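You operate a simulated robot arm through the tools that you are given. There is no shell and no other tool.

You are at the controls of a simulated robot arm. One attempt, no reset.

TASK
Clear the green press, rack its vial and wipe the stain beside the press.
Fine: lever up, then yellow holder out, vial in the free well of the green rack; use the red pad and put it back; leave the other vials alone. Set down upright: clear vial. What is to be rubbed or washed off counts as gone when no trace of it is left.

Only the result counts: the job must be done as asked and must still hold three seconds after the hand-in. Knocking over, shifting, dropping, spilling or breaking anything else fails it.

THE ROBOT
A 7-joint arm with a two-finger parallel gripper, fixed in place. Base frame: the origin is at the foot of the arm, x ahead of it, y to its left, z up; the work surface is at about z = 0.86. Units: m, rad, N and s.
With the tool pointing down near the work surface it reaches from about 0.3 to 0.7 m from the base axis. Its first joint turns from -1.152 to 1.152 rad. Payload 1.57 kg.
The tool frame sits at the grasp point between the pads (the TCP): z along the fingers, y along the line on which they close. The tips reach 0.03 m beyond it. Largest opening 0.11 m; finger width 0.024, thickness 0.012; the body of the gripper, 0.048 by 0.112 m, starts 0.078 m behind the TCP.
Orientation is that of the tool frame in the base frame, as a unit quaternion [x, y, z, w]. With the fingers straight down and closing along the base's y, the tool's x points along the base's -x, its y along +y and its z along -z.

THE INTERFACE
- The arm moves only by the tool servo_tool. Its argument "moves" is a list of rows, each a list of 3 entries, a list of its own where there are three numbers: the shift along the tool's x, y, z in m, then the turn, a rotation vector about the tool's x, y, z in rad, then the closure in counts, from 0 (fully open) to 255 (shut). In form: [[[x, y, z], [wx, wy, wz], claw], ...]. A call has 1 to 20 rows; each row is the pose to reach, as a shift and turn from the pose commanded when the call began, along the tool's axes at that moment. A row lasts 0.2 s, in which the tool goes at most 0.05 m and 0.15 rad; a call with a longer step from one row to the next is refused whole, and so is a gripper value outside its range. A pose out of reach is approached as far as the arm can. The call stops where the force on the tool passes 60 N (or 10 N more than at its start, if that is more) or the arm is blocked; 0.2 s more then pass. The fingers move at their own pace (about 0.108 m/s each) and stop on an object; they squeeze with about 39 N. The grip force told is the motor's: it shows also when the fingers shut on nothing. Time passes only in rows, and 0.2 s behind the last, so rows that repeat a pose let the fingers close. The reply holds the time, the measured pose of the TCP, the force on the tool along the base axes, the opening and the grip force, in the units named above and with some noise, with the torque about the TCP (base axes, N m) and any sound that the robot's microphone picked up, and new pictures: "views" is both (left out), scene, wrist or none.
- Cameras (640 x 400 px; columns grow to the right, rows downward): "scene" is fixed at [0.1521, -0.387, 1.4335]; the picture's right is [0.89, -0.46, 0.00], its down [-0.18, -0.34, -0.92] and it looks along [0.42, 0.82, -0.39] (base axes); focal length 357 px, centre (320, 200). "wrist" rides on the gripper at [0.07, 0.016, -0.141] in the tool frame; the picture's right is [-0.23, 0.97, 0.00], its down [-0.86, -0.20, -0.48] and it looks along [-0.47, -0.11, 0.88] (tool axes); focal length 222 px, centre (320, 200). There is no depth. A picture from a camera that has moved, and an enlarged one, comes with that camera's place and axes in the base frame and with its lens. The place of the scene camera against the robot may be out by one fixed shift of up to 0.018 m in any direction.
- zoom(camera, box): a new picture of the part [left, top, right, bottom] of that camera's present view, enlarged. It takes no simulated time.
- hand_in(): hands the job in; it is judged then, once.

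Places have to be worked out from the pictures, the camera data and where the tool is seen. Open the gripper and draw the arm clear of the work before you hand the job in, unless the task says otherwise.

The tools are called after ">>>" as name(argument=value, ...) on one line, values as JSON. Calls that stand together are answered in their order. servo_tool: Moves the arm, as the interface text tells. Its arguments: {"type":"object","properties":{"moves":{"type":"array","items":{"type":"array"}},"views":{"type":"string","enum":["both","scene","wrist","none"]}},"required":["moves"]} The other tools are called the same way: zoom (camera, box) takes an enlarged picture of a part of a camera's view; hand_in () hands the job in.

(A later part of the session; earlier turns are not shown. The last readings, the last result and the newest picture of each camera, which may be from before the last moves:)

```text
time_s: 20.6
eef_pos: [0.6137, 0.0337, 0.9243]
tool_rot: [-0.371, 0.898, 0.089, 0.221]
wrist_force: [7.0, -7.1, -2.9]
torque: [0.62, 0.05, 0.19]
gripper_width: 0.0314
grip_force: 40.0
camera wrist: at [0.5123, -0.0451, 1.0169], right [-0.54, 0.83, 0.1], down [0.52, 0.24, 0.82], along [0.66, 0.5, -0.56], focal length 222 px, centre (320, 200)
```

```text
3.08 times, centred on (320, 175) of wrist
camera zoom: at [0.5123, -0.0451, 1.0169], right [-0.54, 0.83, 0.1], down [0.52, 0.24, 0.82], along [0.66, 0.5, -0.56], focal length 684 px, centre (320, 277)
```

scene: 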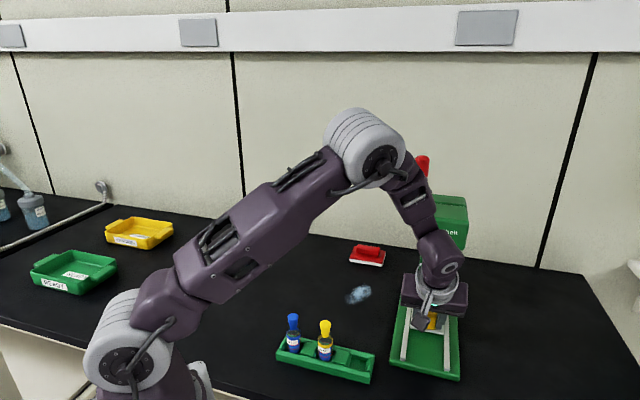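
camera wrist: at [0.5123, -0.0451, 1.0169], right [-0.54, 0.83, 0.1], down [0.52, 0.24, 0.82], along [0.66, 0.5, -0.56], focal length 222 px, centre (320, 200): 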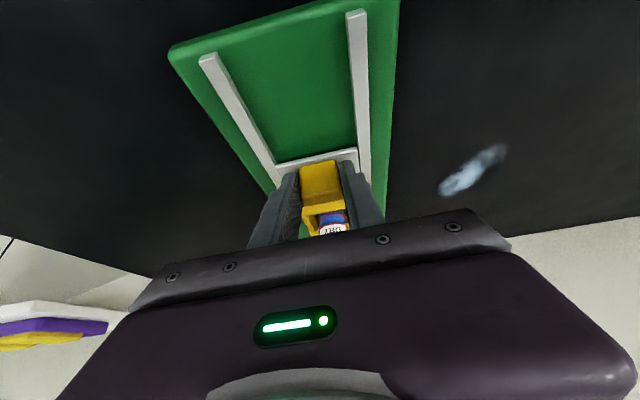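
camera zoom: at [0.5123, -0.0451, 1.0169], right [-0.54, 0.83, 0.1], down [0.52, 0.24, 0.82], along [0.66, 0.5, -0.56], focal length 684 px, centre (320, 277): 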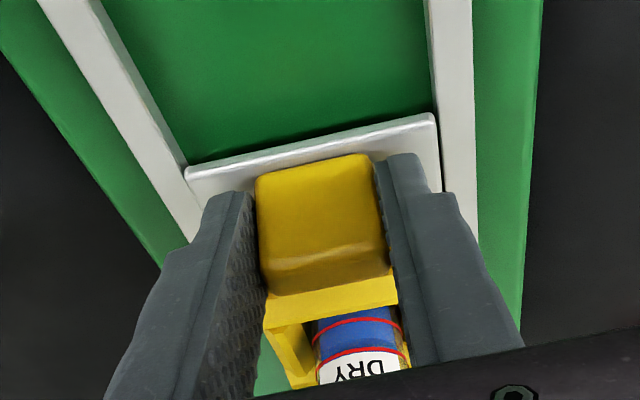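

The tab is held (31 mm wide), with a small sideways load that I relieve by about 2 mm. Now I pull the holder straight forward along the rails in small steps.

>>> servo_tool(moves=[[[0.0, -0.002, 0.0], [0, 0, 0], 255], [[0.0088, -0.002, -0.0046], [0, 0, 0], 255], [[0.0177, -0.002, -0.0093], [0, 0, 0], 255], [[0.0265, -0.002, -0.0139], [0, 0, 0], 255], [[0.0354, -0.002, -0.0186], [0, 0, 0], 255], [[0.0354, -0.002, -0.0186], [0, 0, 0], 255]], views="both")

>>> zoom(camera="wrist", box=[240, 50, 400, 240])

```text
time_s: 22.0
eef_pos: [0.5849, 0.005, 0.923]
tool_rot: [-0.371, 0.898, 0.09, 0.219]
wrist_force: [-4.2, 5.7, -10.6]
torque: [-0.36, 0.52, 0.26]
gripper_width: 0.0317
grip_force: 40.8
camera wrist: at [0.4838, -0.0746, 1.0173], right [-0.55, 0.83, 0.11], down [0.52, 0.24, 0.82], along [0.66, 0.5, -0.56], focal length 222 px, centre (320, 200)
```

scene: 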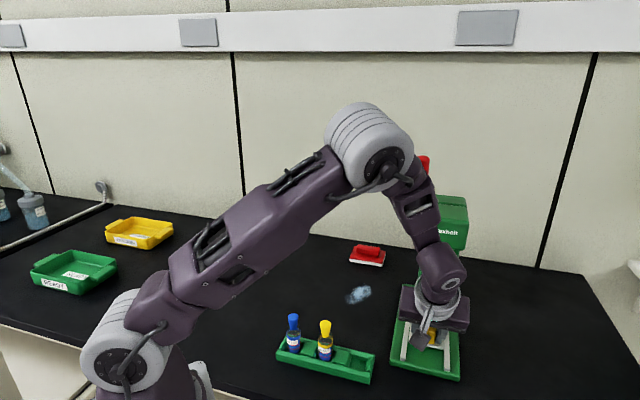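
wrist: 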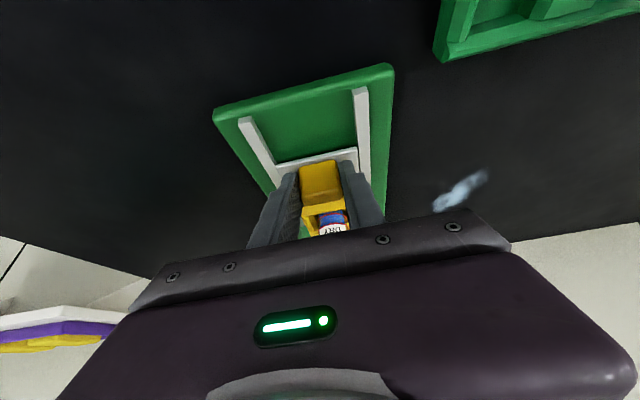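

```text
2.11 times, centred on (320, 145) of wrist
camera zoom: at [0.4838, -0.0746, 1.0173], right [-0.55, 0.83, 0.11], down [0.52, 0.24, 0.82], along [0.66, 0.5, -0.56], focal length 468 px, centre (320, 316)
```

zoom: 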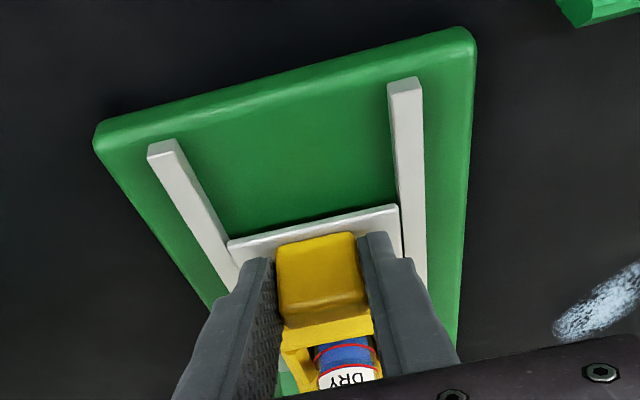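

The holder has slid about 40 mm freely, with small side and vertical loads that I trim. I keep pulling toward the end of the rails.

>>> servo_tool(moves=[[[0.0095, 0.001, -0.0033], [0, 0, 0], 255], [[0.0184, 0.001, -0.008], [0, 0, 0], 255], [[0.0272, 0.001, -0.0126], [0, 0, 0], 255], [[0.0272, 0.001, -0.0126], [0, 0, 0], 255]], views="both")

>>> zoom(camera="scene", box=[370, 180, 490, 390])

```text
time_s: 23.0
eef_pos: [0.5639, -0.0152, 0.9232]
tool_rot: [-0.371, 0.897, 0.089, 0.221]
wrist_force: [-9.5, 11.4, 24.6]
torque: [1.34, -0.05, 0.14]
gripper_width: 0.0317
grip_force: 40.2
camera wrist: at [0.4625, -0.095, 1.0167], right [-0.54, 0.83, 0.1], down [0.52, 0.24, 0.82], along [0.66, 0.5, -0.56], focal length 222 px, centre (320, 200)
```

scene: 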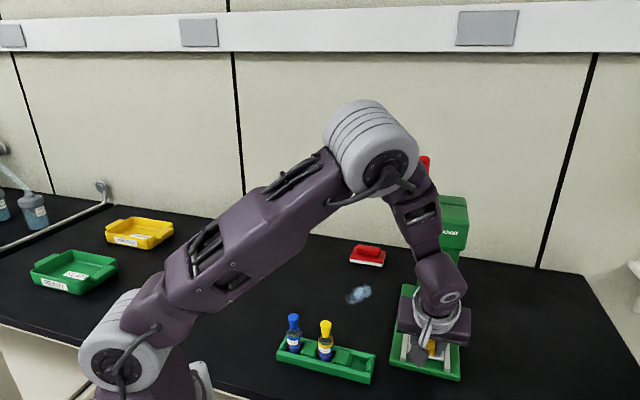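
wrist: 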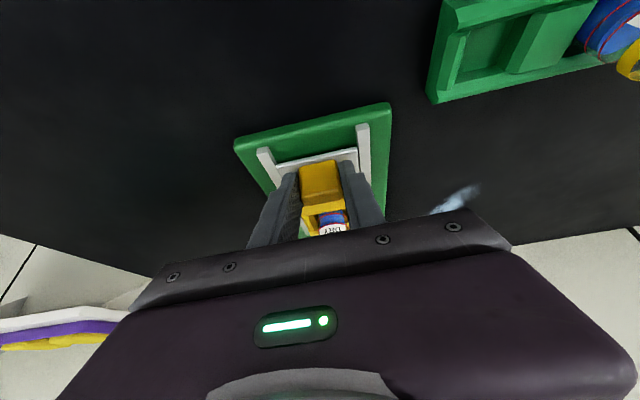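

```text
1.90 times, centred on (430, 285) of scene
camera zoom: at [0.1514, -0.3867, 1.4337], right [0.89, -0.46, 0.0], down [-0.18, -0.34, -0.92], along [0.42, 0.82, -0.39], focal length 680 px, centre (110, 38)
```

zoom: 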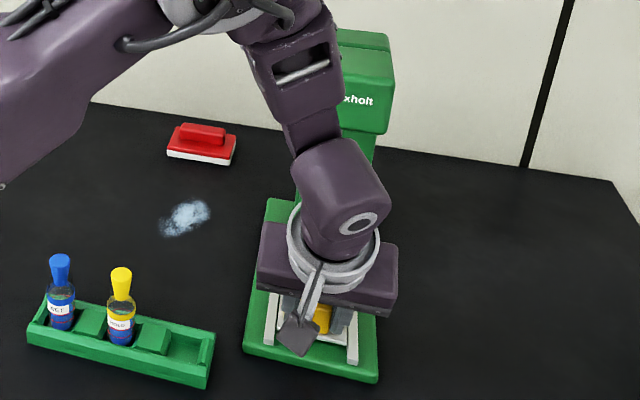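

The holder has come out about 70 mm. The tool is pressing slightly down and sideways, so I trim it up 1 mm and over, and pull on in small steps to feel for the end stop.

>>> servo_tool(moves=[[[-0.0005, 0.002, -0.0009], [0, 0, 0], 255], [[0.004, 0.003, -0.0032], [0, 0, 0], 255], [[0.0084, 0.003, -0.0055], [0, 0, 0], 255], [[0.0084, 0.003, -0.0055], [0, 0, 0], 255]], views="both")

>>> zoom(camera="wrist", box=[220, 90, 420, 240])

```text
time_s: 24.0
eef_pos: [0.557, -0.0235, 0.9234]
tool_rot: [-0.369, 0.898, 0.087, 0.222]
wrist_force: [15.8, -19.1, 6.7]
torque: [-0.18, 0.35, 0.11]
gripper_width: 0.0319
grip_force: 40.3
camera wrist: at [0.4544, -0.102, 1.0167], right [-0.54, 0.84, 0.1], down [0.52, 0.24, 0.82], along [0.66, 0.5, -0.56], focal length 222 px, centre (320, 200)
```

scene: 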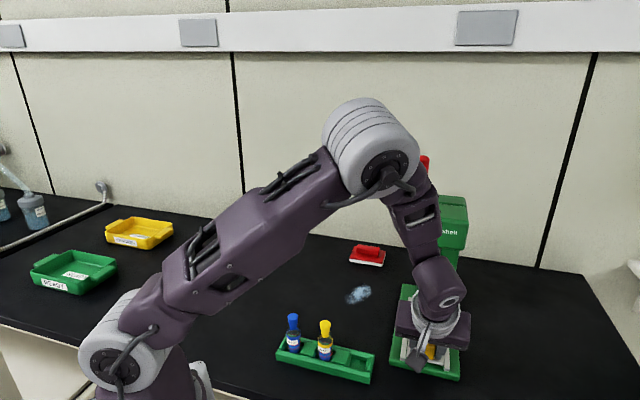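
wrist: 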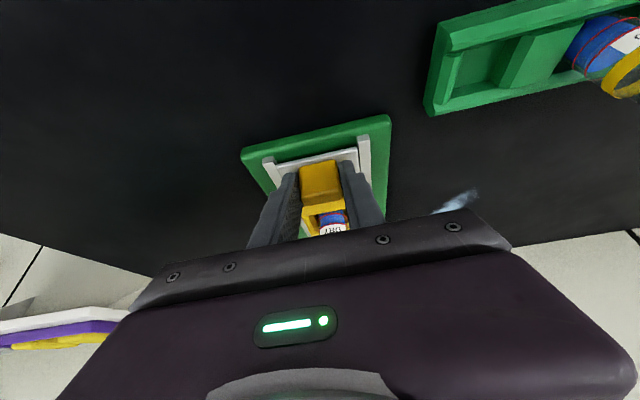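

```text
2.67 times, centred on (320, 165) of wrist
camera zoom: at [0.4544, -0.102, 1.0167], right [-0.54, 0.84, 0.1], down [0.52, 0.24, 0.82], along [0.66, 0.5, -0.56], focal length 592 px, centre (320, 293)
```

zoom: 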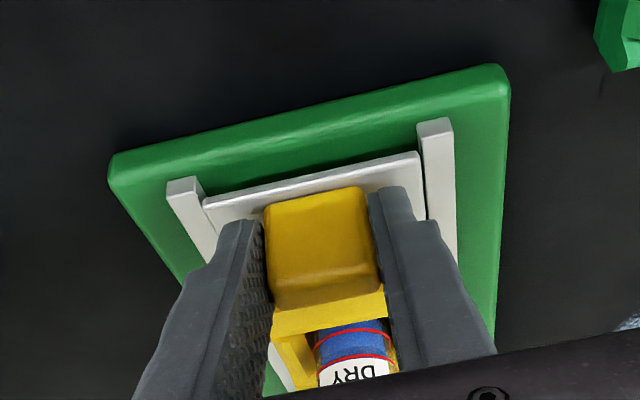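

No stop yet after about 80 mm. I take back 2 mm of the sideways trim and pull a further centimetre.

>>> servo_tool(moves=[[[0.0, -0.0018, 0.0], [0, 0, 0], 255], [[0.0044, -0.0018, -0.0024], [0, 0, 0], 255], [[0.0088, -0.0018, -0.0048], [0, 0, 0], 255], [[0.0088, -0.0018, -0.0048], [0, 0, 0], 255]], views="wrist")

>>> zoom(camera="wrist", box=[220, 90, 420, 240])

```text
time_s: 25.0
eef_pos: [0.5525, -0.0278, 0.9233]
tool_rot: [-0.372, 0.897, 0.09, 0.223]
wrist_force: [34.3, 10.9, -1.5]
torque: [0.91, 0.25, -0.08]
gripper_width: 0.0321
grip_force: 40.3
camera wrist: at [0.4501, -0.1073, 1.0168], right [-0.55, 0.83, 0.1], down [0.52, 0.24, 0.82], along [0.66, 0.5, -0.56], focal length 222 px, centre (320, 200)
```

wrist: 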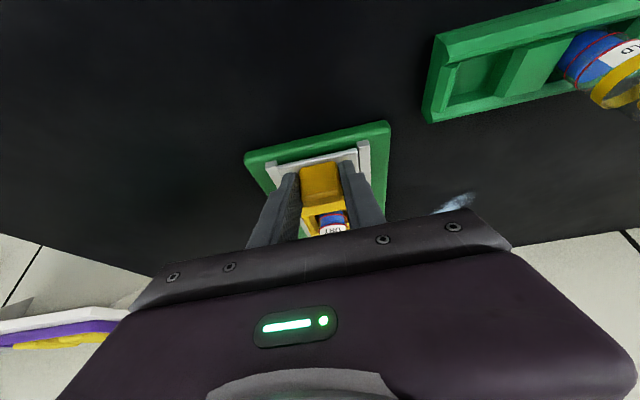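

```text
2.67 times, centred on (320, 165) of wrist
camera zoom: at [0.4501, -0.1073, 1.0168], right [-0.55, 0.83, 0.1], down [0.52, 0.24, 0.82], along [0.66, 0.5, -0.56], focal length 592 px, centre (320, 293)
```

zoom: 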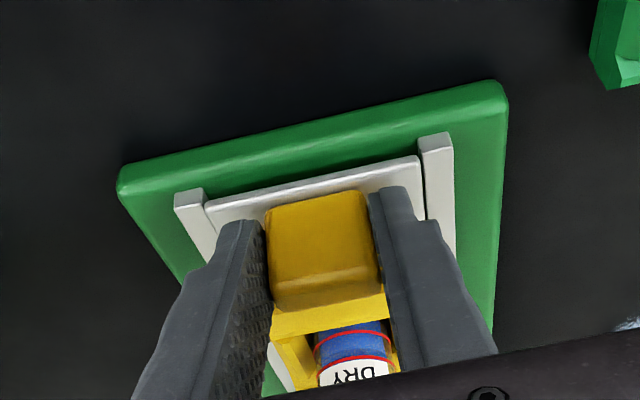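

The forward force rose to about 32 N: the holder is at its outer stop, about 87 mm out. I ease the load, open to the same width as before, and back away along the approach line.

>>> servo_tool(moves=[[[-0.003, -0.0012, 0.0014], [0, 0, 0], 255], [[-0.003, -0.0012, 0.0014], [0, 0, 0], 190], [[-0.003, -0.0012, 0.0014], [0, 0, 0], 130], [[-0.003, -0.0012, 0.0014], [0, 0, 0], 130]], views="wrist")

```text
time_s: 26.0
eef_pos: [0.5529, -0.0279, 0.923]
tool_rot: [-0.371, 0.897, 0.091, 0.22]
wrist_force: [-0.6, 0.0, 0.0]
torque: [0.03, -0.03, 0.01]
gripper_width: 0.0542
grip_force: 0.0
camera wrist: at [0.4513, -0.1075, 1.0168], right [-0.54, 0.83, 0.1], down [0.52, 0.24, 0.82], along [0.66, 0.5, -0.56], focal length 222 px, centre (320, 200)
```

wrist: 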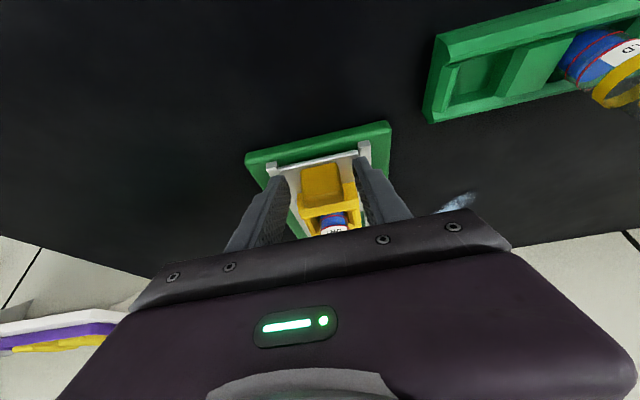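

The tab is released without load. I retreat along the tool axis and look at the vial.

>>> servo_tool(moves=[[[0, 0, -0.03], [0, 0, 0], 130], [[0, 0, -0.07], [0, 0, 0], 130], [[0, 0, -0.11], [0, 0, 0], 130], [[0, 0, -0.15], [0, 0, 0], 130], [[0, 0, -0.15], [0, 0, 0], 130]], views="both")

>>> zoom(camera="wrist", box=[260, 100, 400, 240])

>>> zoom(camera="scene", box=[370, 230, 490, 390])

```text
time_s: 27.2
eef_pos: [0.5038, -0.0775, 1.0597]
tool_rot: [-0.371, 0.898, 0.09, 0.221]
wrist_force: [0.1, -0.2, -0.3]
torque: [0.03, 0.03, -0.01]
gripper_width: 0.0539
grip_force: 0.0
camera wrist: at [0.4024, -0.1577, 1.1526], right [-0.54, 0.83, 0.1], down [0.52, 0.24, 0.82], along [0.66, 0.5, -0.56], focal length 222 px, centre (320, 200)
```

scene: 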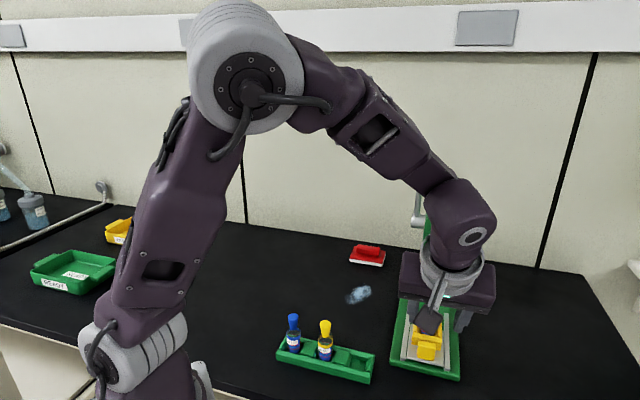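
wrist: 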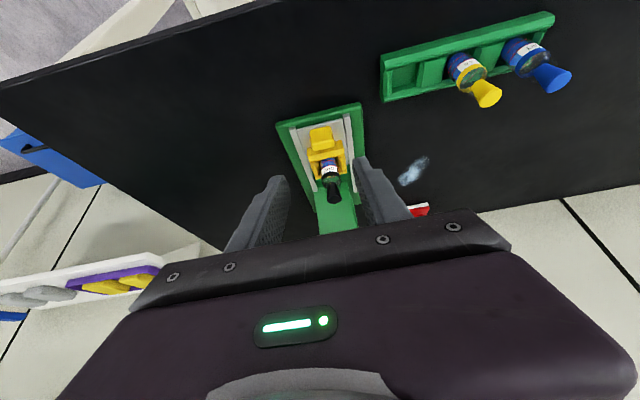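

```text
2.86 times, centred on (330, 170) of wrist
camera zoom: at [0.4024, -0.1577, 1.1526], right [-0.54, 0.83, 0.1], down [0.52, 0.24, 0.82], along [0.66, 0.5, -0.56], focal length 635 px, centre (291, 286)
```

zoom: 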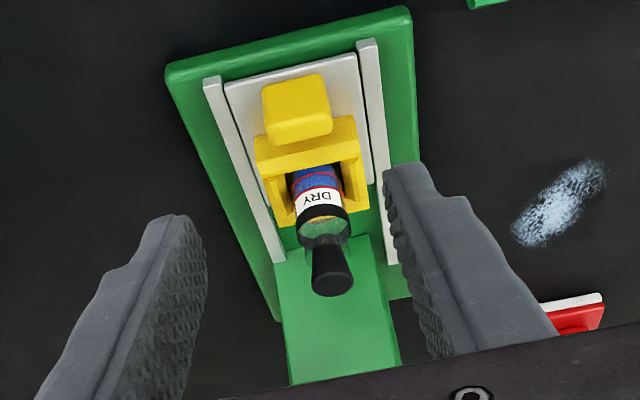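

```text
2.50 times, centred on (430, 310) of scene
camera zoom: at [0.1521, -0.387, 1.4335], right [0.89, -0.46, 0.0], down [-0.18, -0.34, -0.92], along [0.42, 0.82, -0.39], focal length 893 px, centre (45, -75)
```

zoom: 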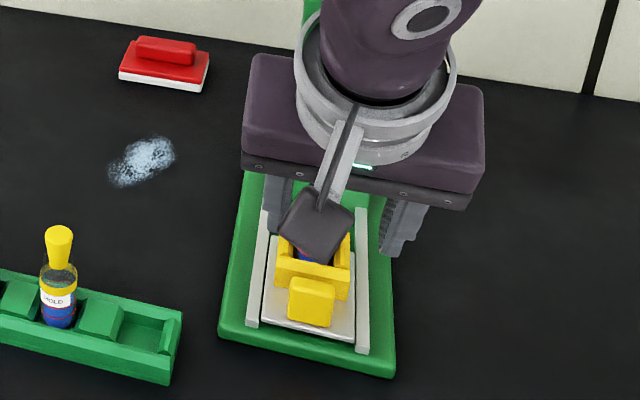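

The holder is fully out, with the vial axis now near (0.596, 0.015) and its stopper top near z 0.98. I move above it with a lean of about 0.25 rad, so the wrist stays clear of the press head.

>>> servo_tool(moves=[[[-0.0286, 0.0001, 0.0188], [0, 0.076, 0], 130], [[-0.0573, 0.0003, 0.0376], [0, 0.152, 0], 130], [[-0.0859, 0.0004, 0.0564], [0, 0.228, 0], 130], [[-0.0859, 0.0004, 0.0564], [0, 0.228, 0], 130]], views="both")

>>> zoom(camera="wrist", box=[260, 100, 400, 240])

>>> zoom(camera="scene", box=[390, 270, 470, 380])

```text
time_s: 28.2
eef_pos: [0.5769, -0.0045, 1.0478]
tool_rot: [-0.379, 0.917, 0.047, 0.117]
wrist_force: [0.5, -1.1, 0.2]
torque: [0.0, 0.01, 0.0]
gripper_width: 0.0536
grip_force: 0.0
camera wrist: at [0.4924, -0.0668, 1.1675], right [-0.53, 0.85, 0.05], down [0.64, 0.36, 0.68], along [0.55, 0.39, -0.73], focal length 222 px, centre (320, 200)
```

scene: 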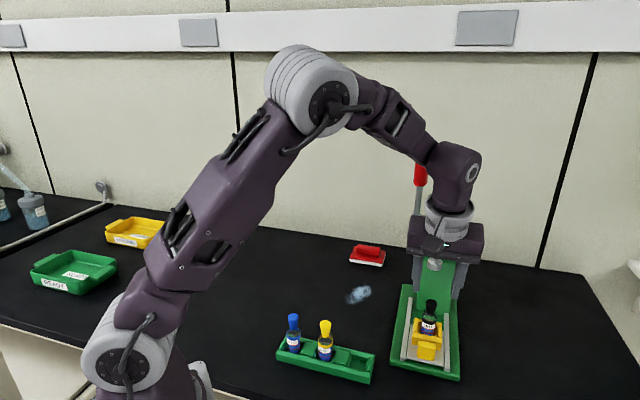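
wrist: 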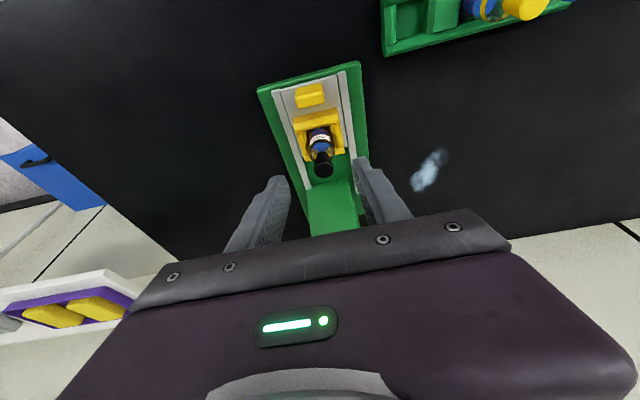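

```text
2.86 times, centred on (330, 170) of wrist
camera zoom: at [0.4924, -0.0668, 1.1675], right [-0.53, 0.85, 0.05], down [0.64, 0.36, 0.68], along [0.55, 0.39, -0.73], focal length 635 px, centre (291, 286)
```

zoom: 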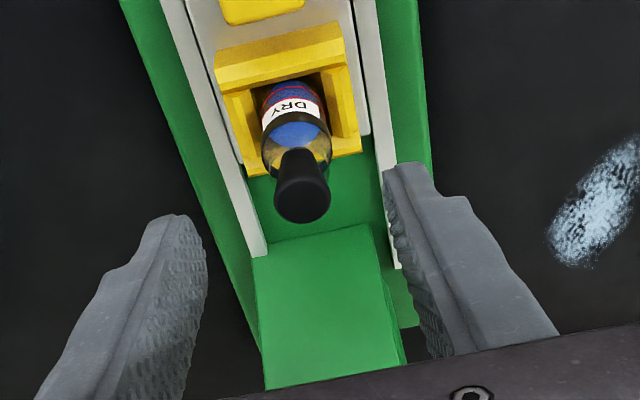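

```text
3.64 times, centred on (430, 325) of scene
camera zoom: at [0.1522, -0.3869, 1.4335], right [0.89, -0.46, 0.0], down [-0.18, -0.34, -0.92], along [0.42, 0.82, -0.39], focal length 1298 px, centre (-80, -254)
```

zoom: 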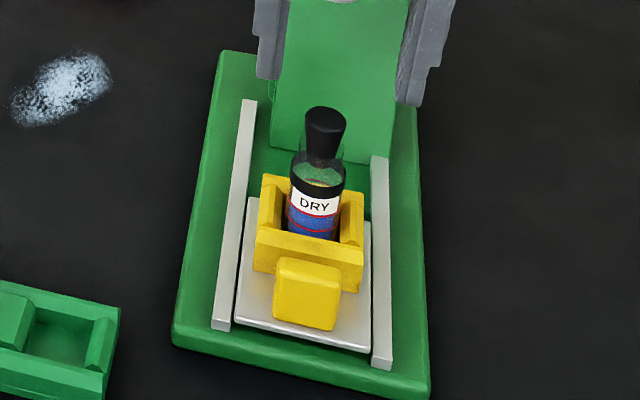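

The vial axis reads (0.5965, 0.0150), in line with the fingers; cup walls top out near z 0.915 and the glass body reaches about 0.955. I go down so the tips stop just above the cup walls.

>>> servo_tool(moves=[[[0.0004, 0.0002, 0.03], [0, 0, 0], 130], [[0.0008, 0.0002, 0.06], [0, 0, 0], 130], [[0.0012, 0.0002, 0.08], [0, 0, 0], 130], [[0.0014, 0.0002, 0.093], [0, 0, 0], 130], [[0.0015, 0.0002, 0.1015], [0, 0, 0], 130], [[0.0015, 0.0002, 0.1015], [0, 0, 0], 130]], views="both")

>>> zoom(camera="wrist", box=[260, 100, 400, 240])

>>> zoom(camera="scene", box=[390, 270, 470, 380])

```text
time_s: 29.6
eef_pos: [0.5931, 0.0115, 0.9473]
tool_rot: [-0.378, 0.917, 0.048, 0.117]
wrist_force: [-0.3, -0.4, 0.2]
torque: [0.01, 0.02, 0.0]
gripper_width: 0.0538
grip_force: 0.1
camera wrist: at [0.5088, -0.0495, 1.0671], right [-0.53, 0.85, 0.06], down [0.64, 0.36, 0.68], along [0.55, 0.4, -0.73], focal length 222 px, centre (320, 200)
```

scene: 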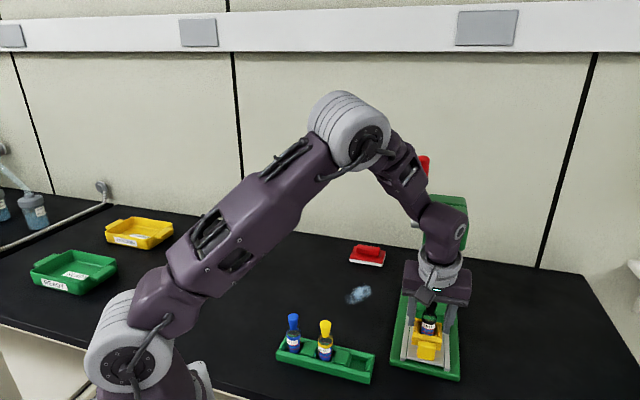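
wrist: 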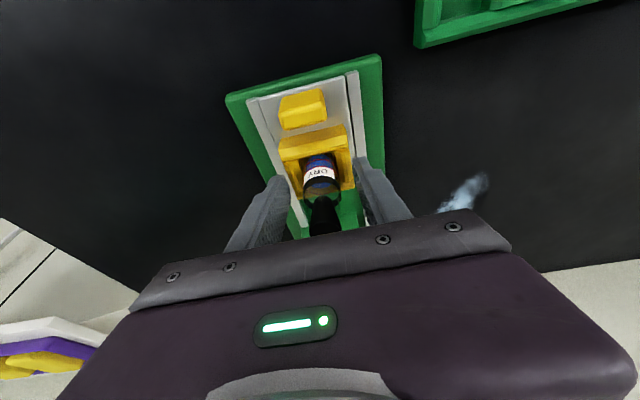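

```text
2.86 times, centred on (330, 170) of wrist
camera zoom: at [0.5088, -0.0495, 1.0671], right [-0.53, 0.85, 0.06], down [0.64, 0.36, 0.68], along [0.55, 0.4, -0.73], focal length 635 px, centre (291, 286)
```

zoom: 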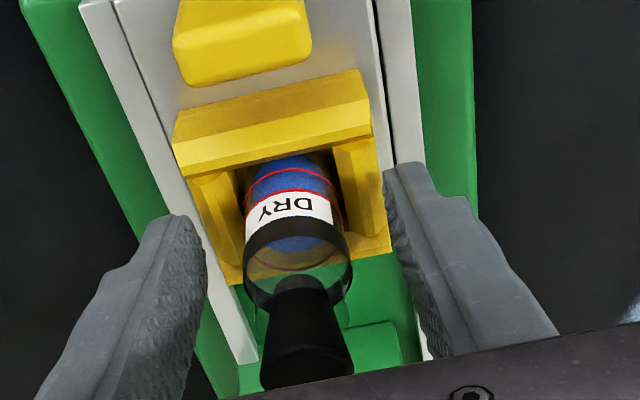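

```text
3.64 times, centred on (430, 325) of scene
camera zoom: at [0.1521, -0.387, 1.4335], right [0.89, -0.46, 0.0], down [-0.18, -0.34, -0.92], along [0.42, 0.82, -0.39], focal length 1298 px, centre (-80, -254)
```

zoom: 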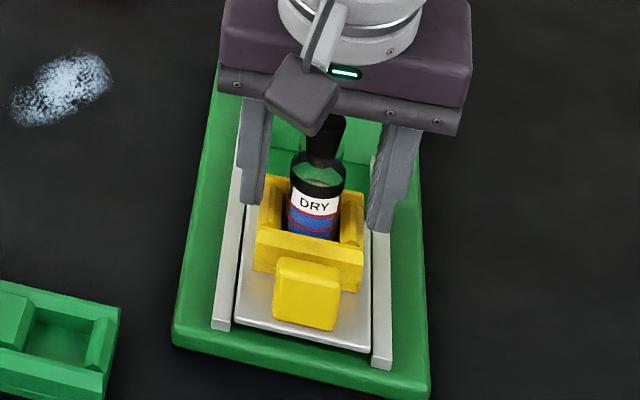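

The fingers straddle the vial. Before closing I check the finger tips against the cup's wall tops more closely.

>>> zoom(camera="scene", box=[404, 295, 452, 345])

>>> zoom(camera="wrist", box=[280, 130, 360, 230])

```text
8.00 times, centred on (428, 320) of scene
camera zoom: at [0.1521, -0.387, 1.4335], right [0.89, -0.46, 0.0], down [-0.18, -0.34, -0.92], along [0.42, 0.82, -0.39], focal length 2857 px, centre (-544, -760)
```

zoom: 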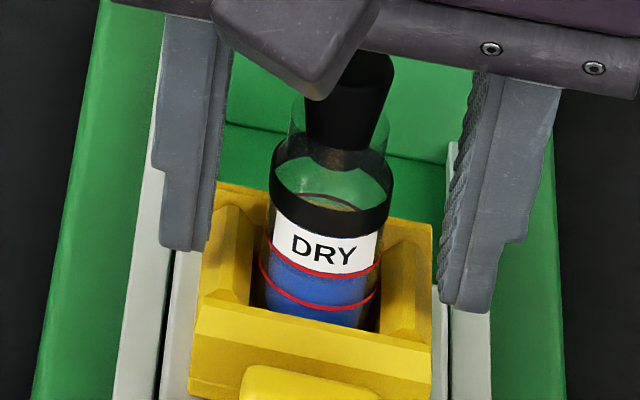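

```text
4.00 times, centred on (320, 180) of wrist
camera zoom: at [0.5088, -0.0495, 1.0671], right [-0.53, 0.85, 0.06], down [0.64, 0.36, 0.68], along [0.55, 0.4, -0.73], focal length 888 px, centre (320, 280)
```

zoom: 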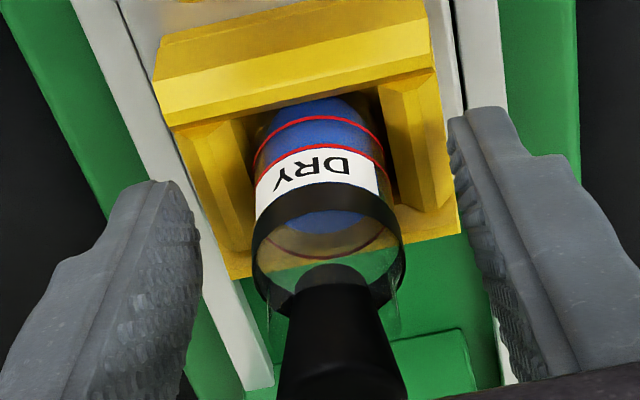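

The tips sit roughly 5 mm above the wall tops. I lift 2 mm more for margin and close gently in stages on the glass body.

>>> servo_tool(moves=[[[0.0, 0.0, -0.002], [0, 0, 0], 150], [[0.0, 0.0, -0.002], [0, 0, 0], 170], [[0.0, 0.0, -0.002], [0, 0, 0], 190], [[0.0, 0.0, -0.002], [0, 0, 0], 220], [[0.0, 0.0, -0.002], [0, 0, 0], 255], [[0.0, 0.0, -0.002], [0, 0, 0], 255]], views="both")

>>> zoom(camera="scene", box=[404, 295, 452, 345])

>>> zoom(camera="wrist", box=[280, 130, 360, 230])

```text
time_s: 31.0
eef_pos: [0.593, 0.0119, 0.9488]
tool_rot: [-0.378, 0.917, 0.047, 0.117]
wrist_force: [0.0, 0.0, 0.6]
torque: [-0.04, -0.01, 0.01]
gripper_width: 0.0258
grip_force: 36.6
camera wrist: at [0.5081, -0.05, 1.0692], right [-0.53, 0.85, 0.06], down [0.64, 0.36, 0.68], along [0.55, 0.4, -0.73], focal length 222 px, centre (320, 200)
```

scene: 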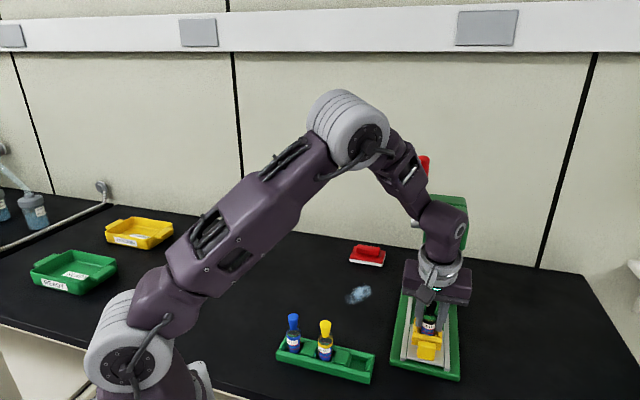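
wrist: 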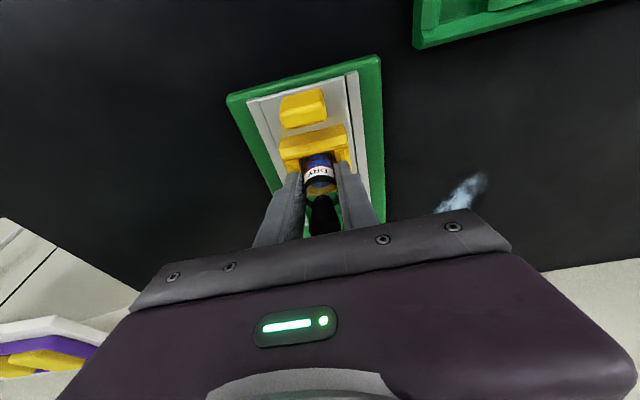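

```text
8.00 times, centred on (428, 320) of scene
camera zoom: at [0.1521, -0.387, 1.4335], right [0.89, -0.46, 0.0], down [-0.18, -0.34, -0.92], along [0.42, 0.82, -0.39], focal length 2857 px, centre (-544, -760)
```

zoom: 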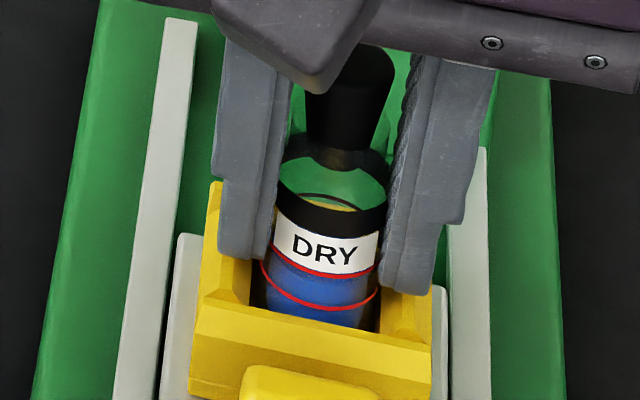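

```text
4.00 times, centred on (320, 180) of wrist
camera zoom: at [0.5081, -0.05, 1.0692], right [-0.53, 0.85, 0.06], down [0.64, 0.36, 0.68], along [0.55, 0.4, -0.73], focal length 888 px, centre (320, 280)
```

zoom: 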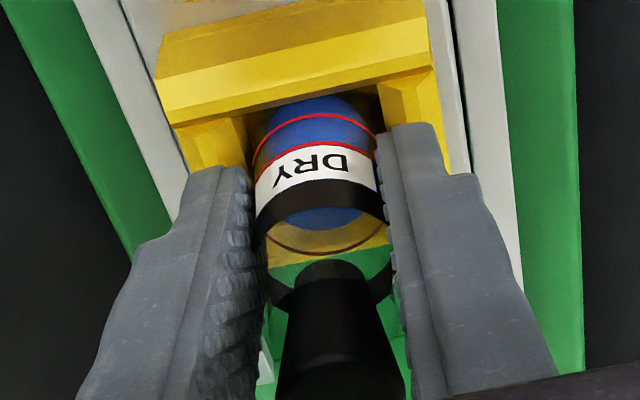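

The vial is held (26 mm) with no side load. I lift it straight up out of the cup.

>>> servo_tool(moves=[[[-0.0025, 0, -0.0097], [0, 0, 0], 255], [[-0.005, 0, -0.0194], [0, 0, 0], 255], [[-0.01, 0, -0.0388], [0, 0, 0], 255], [[-0.015, 0, -0.0582], [0, 0, 0], 255], [[-0.0175, 0, -0.0678], [0, 0, 0], 255], [[-0.0175, 0, -0.0678], [0, 0, 0], 255]], views="both")

>>> zoom(camera="scene", box=[390, 250, 470, 380])

```text
time_s: 32.4
eef_pos: [0.5912, 0.0124, 1.0195]
tool_rot: [-0.379, 0.917, 0.048, 0.118]
wrist_force: [-0.2, 0.0, -0.1]
torque: [-0.02, 0.01, 0.02]
gripper_width: 0.0256
grip_force: 37.5
camera wrist: at [0.5072, -0.05, 1.1396], right [-0.53, 0.85, 0.06], down [0.64, 0.36, 0.68], along [0.55, 0.4, -0.73], focal length 222 px, centre (320, 200)
```

scene: 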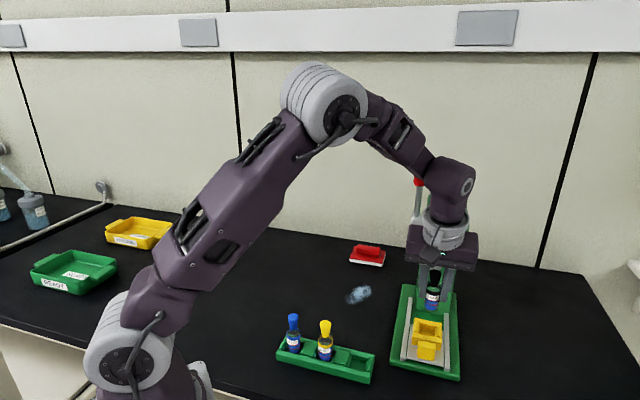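
wrist: 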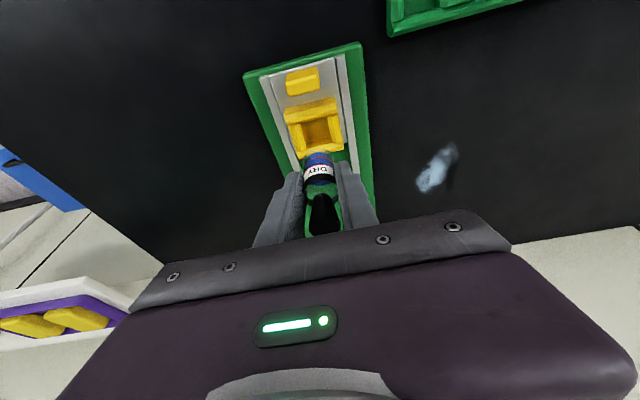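

```text
3.08 times, centred on (430, 315) of scene
camera zoom: at [0.1521, -0.387, 1.4335], right [0.89, -0.46, 0.0], down [-0.18, -0.34, -0.92], along [0.42, 0.82, -0.39], focal length 1099 px, centre (-18, -154)
```

zoom: 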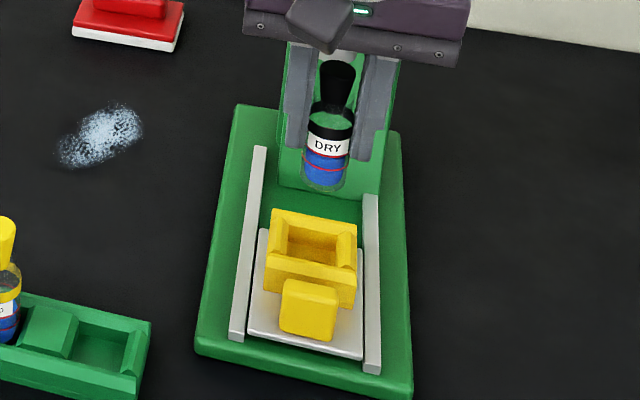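

The vial came out cleanly and hangs upright. The free well works out at about (0.453, 0.038) from three views; I carry the vial level to above it.

>>> servo_tool(moves=[[[0.0136, 0.0193, -0.0036], [0, 0, 0], 255], [[0.0272, 0.0387, -0.0071], [0, 0, 0], 255], [[0.0408, 0.058, -0.0107], [0, 0, 0], 255], [[0.0545, 0.0773, -0.0143], [0, 0, 0], 255], [[0.0681, 0.0967, -0.0178], [0, 0, 0], 255], [[0.0817, 0.116, -0.0214], [0, 0, 0], 255], [[0.0817, 0.116, -0.0214], [0, 0, 0], 255]], views="both")

>>> zoom(camera="scene", box=[270, 270, 400, 390])

>>> zoom(camera="wrist", box=[240, 50, 400, 240])

```text
time_s: 34.0
eef_pos: [0.45, 0.0354, 1.0191]
tool_rot: [-0.378, 0.917, 0.047, 0.117]
wrist_force: [-0.6, 0.4, 0.0]
torque: [-0.02, -0.01, 0.0]
gripper_width: 0.026
grip_force: 36.7
camera wrist: at [0.3668, -0.0275, 1.1395], right [-0.53, 0.85, 0.06], down [0.64, 0.36, 0.68], along [0.55, 0.4, -0.73], focal length 222 px, centre (320, 200)
```

scene: 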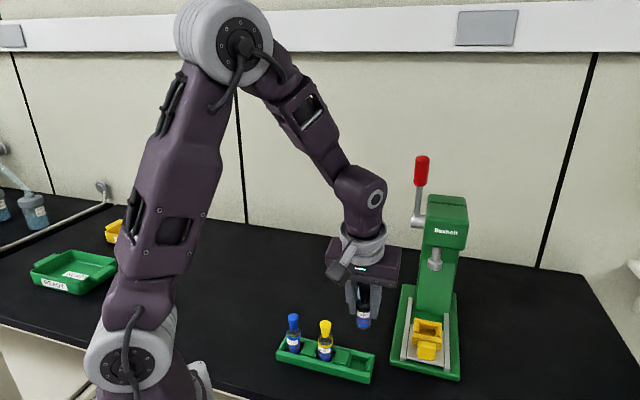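
wrist: 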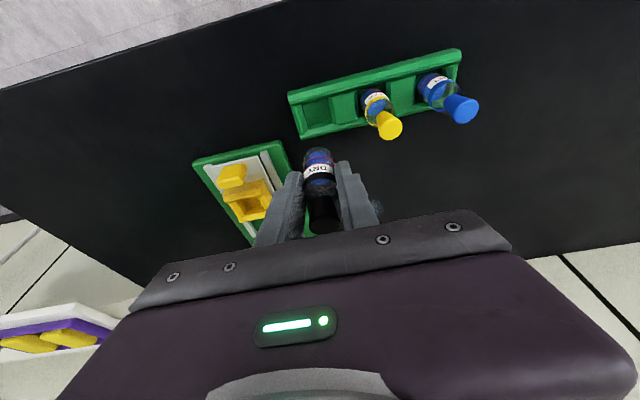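

```text
3.33 times, centred on (335, 330) of scene
camera zoom: at [0.1521, -0.387, 1.4335], right [0.89, -0.46, 0.0], down [-0.18, -0.34, -0.92], along [0.42, 0.82, -0.39], focal length 1190 px, centre (270, -233)
```

zoom: 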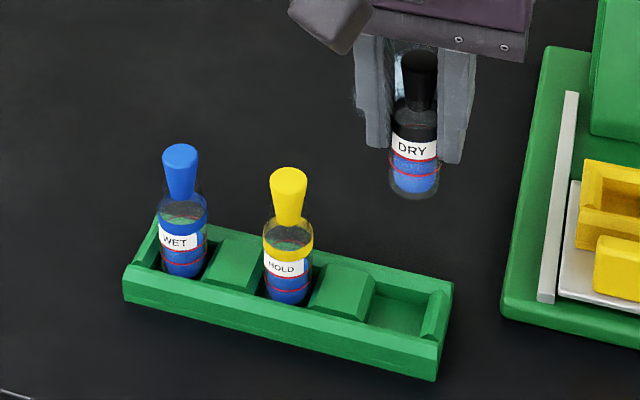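

```text
2.11 times, centred on (320, 145) of wrist
camera zoom: at [0.3668, -0.0275, 1.1395], right [-0.53, 0.85, 0.06], down [0.64, 0.36, 0.68], along [0.55, 0.4, -0.73], focal length 468 px, centre (320, 316)
```

zoom: 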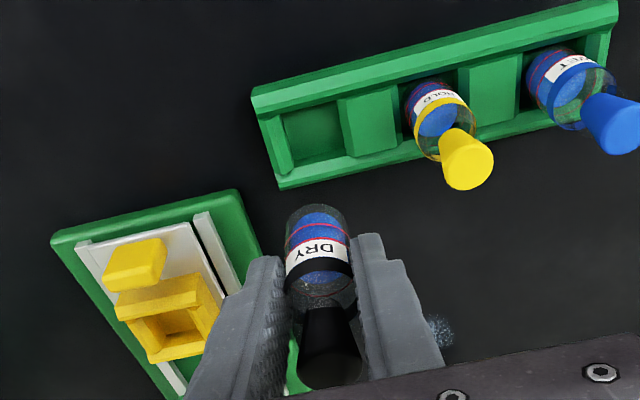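

The vial hangs above the rack. I zoom in to place the vial's bottom against the free well before lowering.

>>> zoom(camera="wrist", box=[280, 70, 380, 240])

>>> zoom(camera="wrist", box=[285, 40, 400, 140])

>>> zoom(camera="scene", box=[335, 270, 400, 390])

```text
2.35 times, centred on (330, 155) of wrist
camera zoom: at [0.3668, -0.0275, 1.1395], right [-0.53, 0.85, 0.06], down [0.64, 0.36, 0.68], along [0.55, 0.4, -0.73], focal length 523 px, centre (296, 306)
```

zoom: 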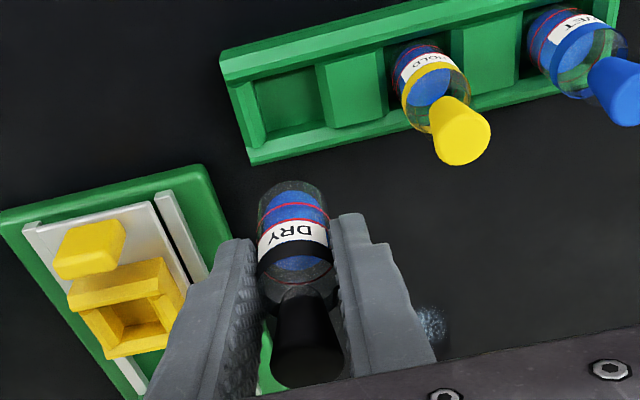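

```text
4.00 times, centred on (342, 90) of wrist
camera zoom: at [0.3668, -0.0275, 1.1395], right [-0.53, 0.85, 0.06], down [0.64, 0.36, 0.68], along [0.55, 0.4, -0.73], focal length 888 px, centre (230, 640)
```

zoom: 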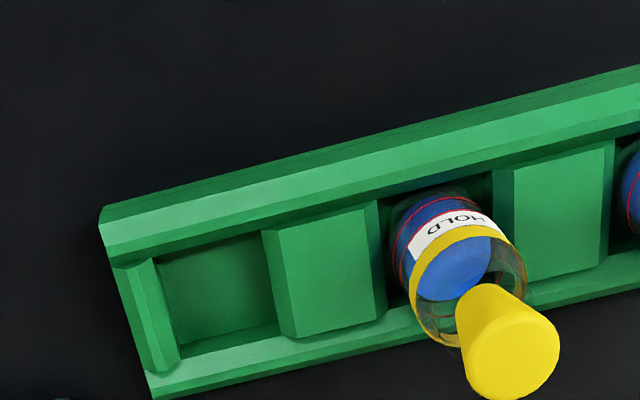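

```text
3.33 times, centred on (368, 330) of scene
camera zoom: at [0.1521, -0.387, 1.4335], right [0.89, -0.46, 0.0], down [-0.18, -0.34, -0.92], along [0.42, 0.82, -0.39], focal length 1190 px, centre (162, -233)
```

zoom: 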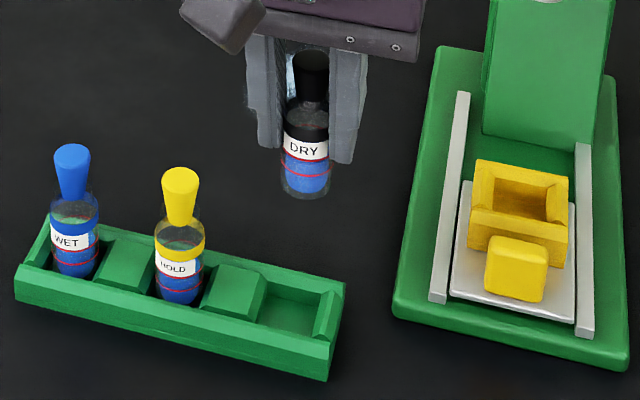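

Projecting straight down in the wrist picture, the vial would land about 4–5 mm off the well's centre, so I correct by (-0.0045, +0.0016) and lower it until its bottom is about 3 cm above the rack.

>>> servo_tool(moves=[[[0.0042, 0.0011, 0.0141], [0, 0, 0], 255], [[0.0084, 0.0022, 0.0283], [0, 0, 0], 255], [[0.0126, 0.0033, 0.0424], [0, 0, 0], 255], [[0.0168, 0.0044, 0.0566], [0, 0, 0], 255], [[0.0168, 0.0044, 0.0566], [0, 0, 0], 255]], views="both")

>>> zoom(camera="wrist", box=[270, 80, 390, 230])

>>> zoom(camera="scene", box=[310, 290, 400, 390])

```text
time_s: 35.2
eef_pos: [0.4467, 0.0369, 0.9623]
tool_rot: [-0.378, 0.917, 0.048, 0.118]
wrist_force: [0.4, -0.6, 0.4]
torque: [0.0, 0.0, 0.03]
gripper_width: 0.0259
grip_force: 37.2
camera wrist: at [0.3618, -0.0253, 1.0811], right [-0.53, 0.85, 0.06], down [0.64, 0.36, 0.68], along [0.55, 0.4, -0.73], focal length 222 px, centre (320, 200)
```

scene: 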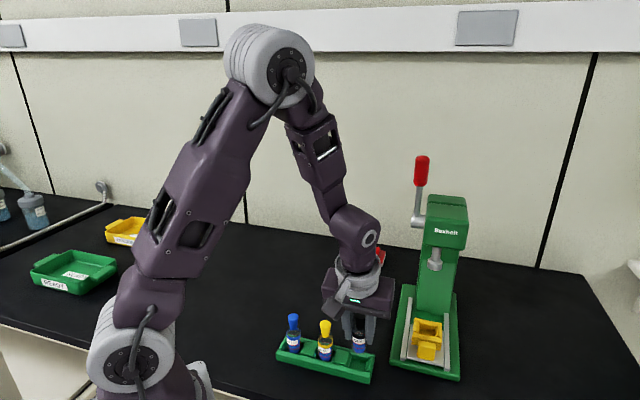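
wrist: 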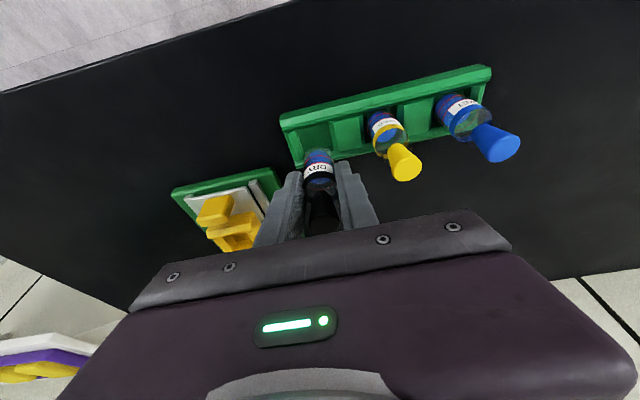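

```text
2.67 times, centred on (330, 155) of wrist
camera zoom: at [0.3618, -0.0253, 1.0811], right [-0.53, 0.85, 0.06], down [0.64, 0.36, 0.68], along [0.55, 0.4, -0.73], focal length 592 px, centre (293, 320)
```

zoom: 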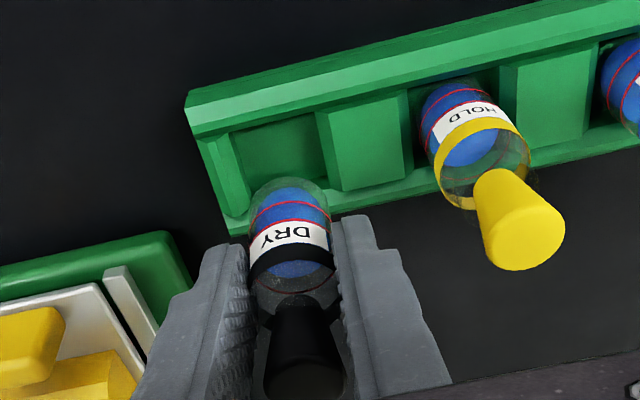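

```text
4.00 times, centred on (355, 340) of scene
camera zoom: at [0.1521, -0.387, 1.4335], right [0.89, -0.46, 0.0], down [-0.18, -0.34, -0.92], along [0.42, 0.82, -0.39], focal length 1428 px, centre (180, -360)
```

zoom: 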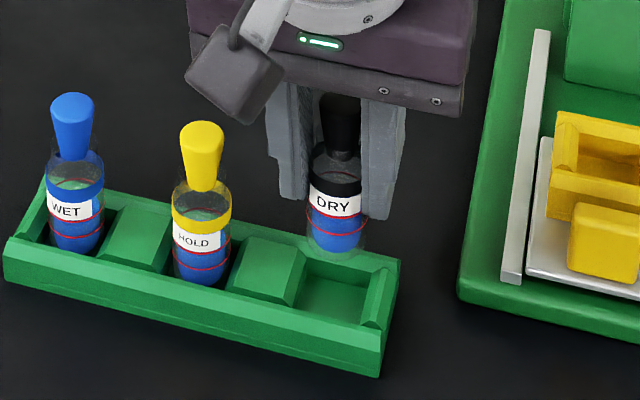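

Alignment looks close. I zoom further to compare the held vial with the two racked ones.

>>> zoom(camera="scene", box=[275, 310, 385, 390])

>>> zoom(camera="wrist", box=[280, 90, 350, 180])

```text
5.00 times, centred on (330, 350) of scene
camera zoom: at [0.1521, -0.387, 1.4335], right [0.89, -0.46, 0.0], down [-0.18, -0.34, -0.92], along [0.42, 0.82, -0.39], focal length 1785 px, centre (270, -550)
```

zoom: 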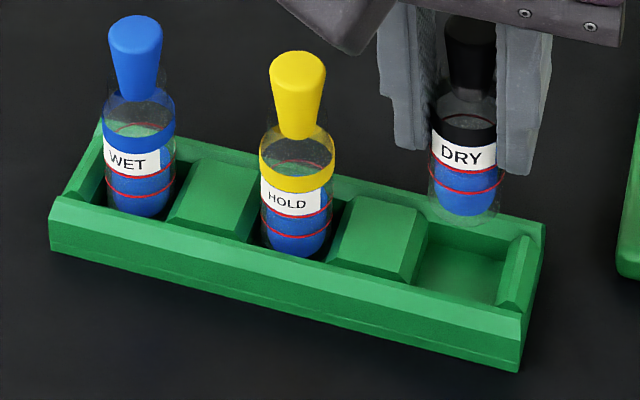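

```text
4.44 times, centred on (315, 135) of wrist
camera zoom: at [0.3618, -0.0253, 1.0811], right [-0.53, 0.85, 0.06], down [0.64, 0.36, 0.68], along [0.55, 0.4, -0.73], focal length 987 px, centre (342, 489)
```

zoom: 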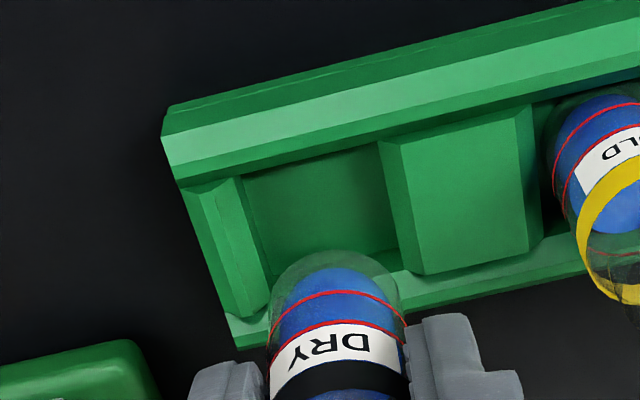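

Both views agree the vial is within about 1–2 mm of the well's centre and needs about 40–43 mm more. I lower it 28 mm vertically and check again.

>>> servo_tool(moves=[[[0.0025, 0.0, 0.0097], [0, 0, 0], 255], [[0.005, 0.0, 0.0194], [0, 0, 0], 255], [[0.007, 0.0, 0.0271], [0, 0, 0], 255], [[0.007, 0.0, 0.0271], [0, 0, 0], 255]], views="both")

>>> zoom(camera="scene", box=[275, 310, 385, 390])

>>> zoom(camera="wrist", box=[280, 110, 370, 210])

```text
time_s: 36.2
eef_pos: [0.4447, 0.0351, 0.9314]
tool_rot: [-0.378, 0.917, 0.047, 0.116]
wrist_force: [-7.5, -8.7, -1.6]
torque: [-0.47, 0.42, 0.0]
gripper_width: 0.0256
grip_force: 37.5
camera wrist: at [0.3612, -0.0268, 1.052], right [-0.53, 0.85, 0.06], down [0.64, 0.36, 0.68], along [0.55, 0.39, -0.73], focal length 222 px, centre (320, 200)
```

scene: 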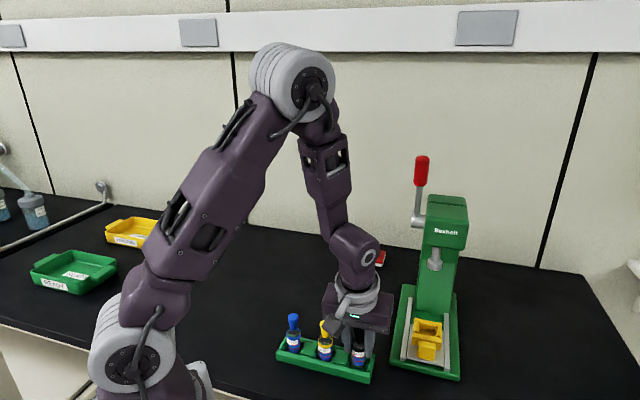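
wrist: 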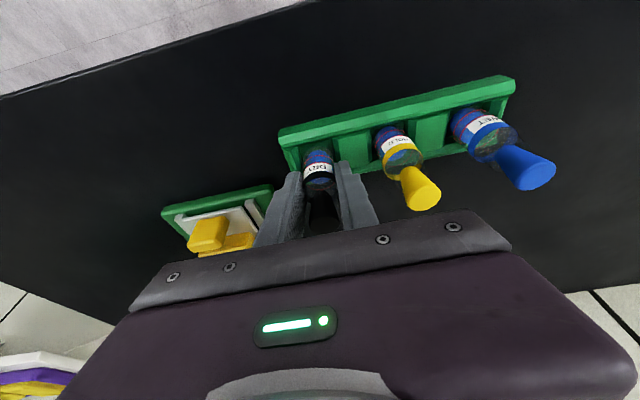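

```text
5.00 times, centred on (330, 350) of scene
camera zoom: at [0.1519, -0.3872, 1.4335], right [0.89, -0.46, 0.0], down [-0.18, -0.34, -0.92], along [0.42, 0.82, -0.39], focal length 1785 px, centre (270, -550)
```

zoom: 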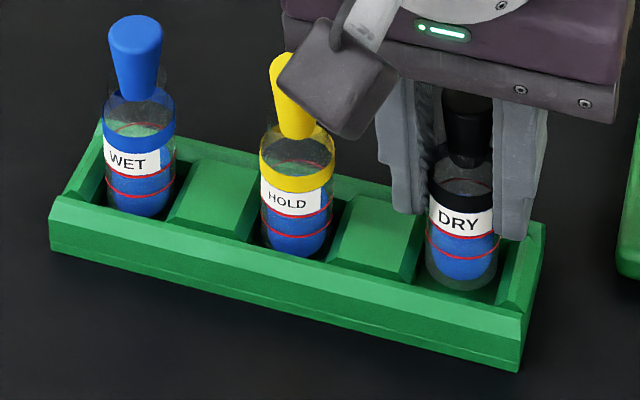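

```text
4.00 times, centred on (325, 160) of wrist
camera zoom: at [0.3612, -0.0268, 1.052], right [-0.53, 0.85, 0.06], down [0.64, 0.36, 0.68], along [0.55, 0.39, -0.73], focal length 888 px, centre (300, 360)
```

zoom: 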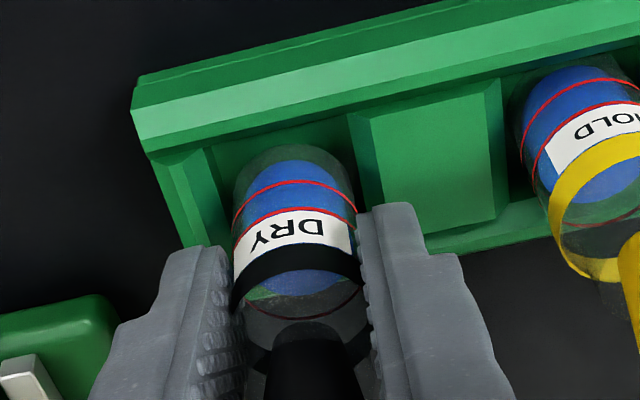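

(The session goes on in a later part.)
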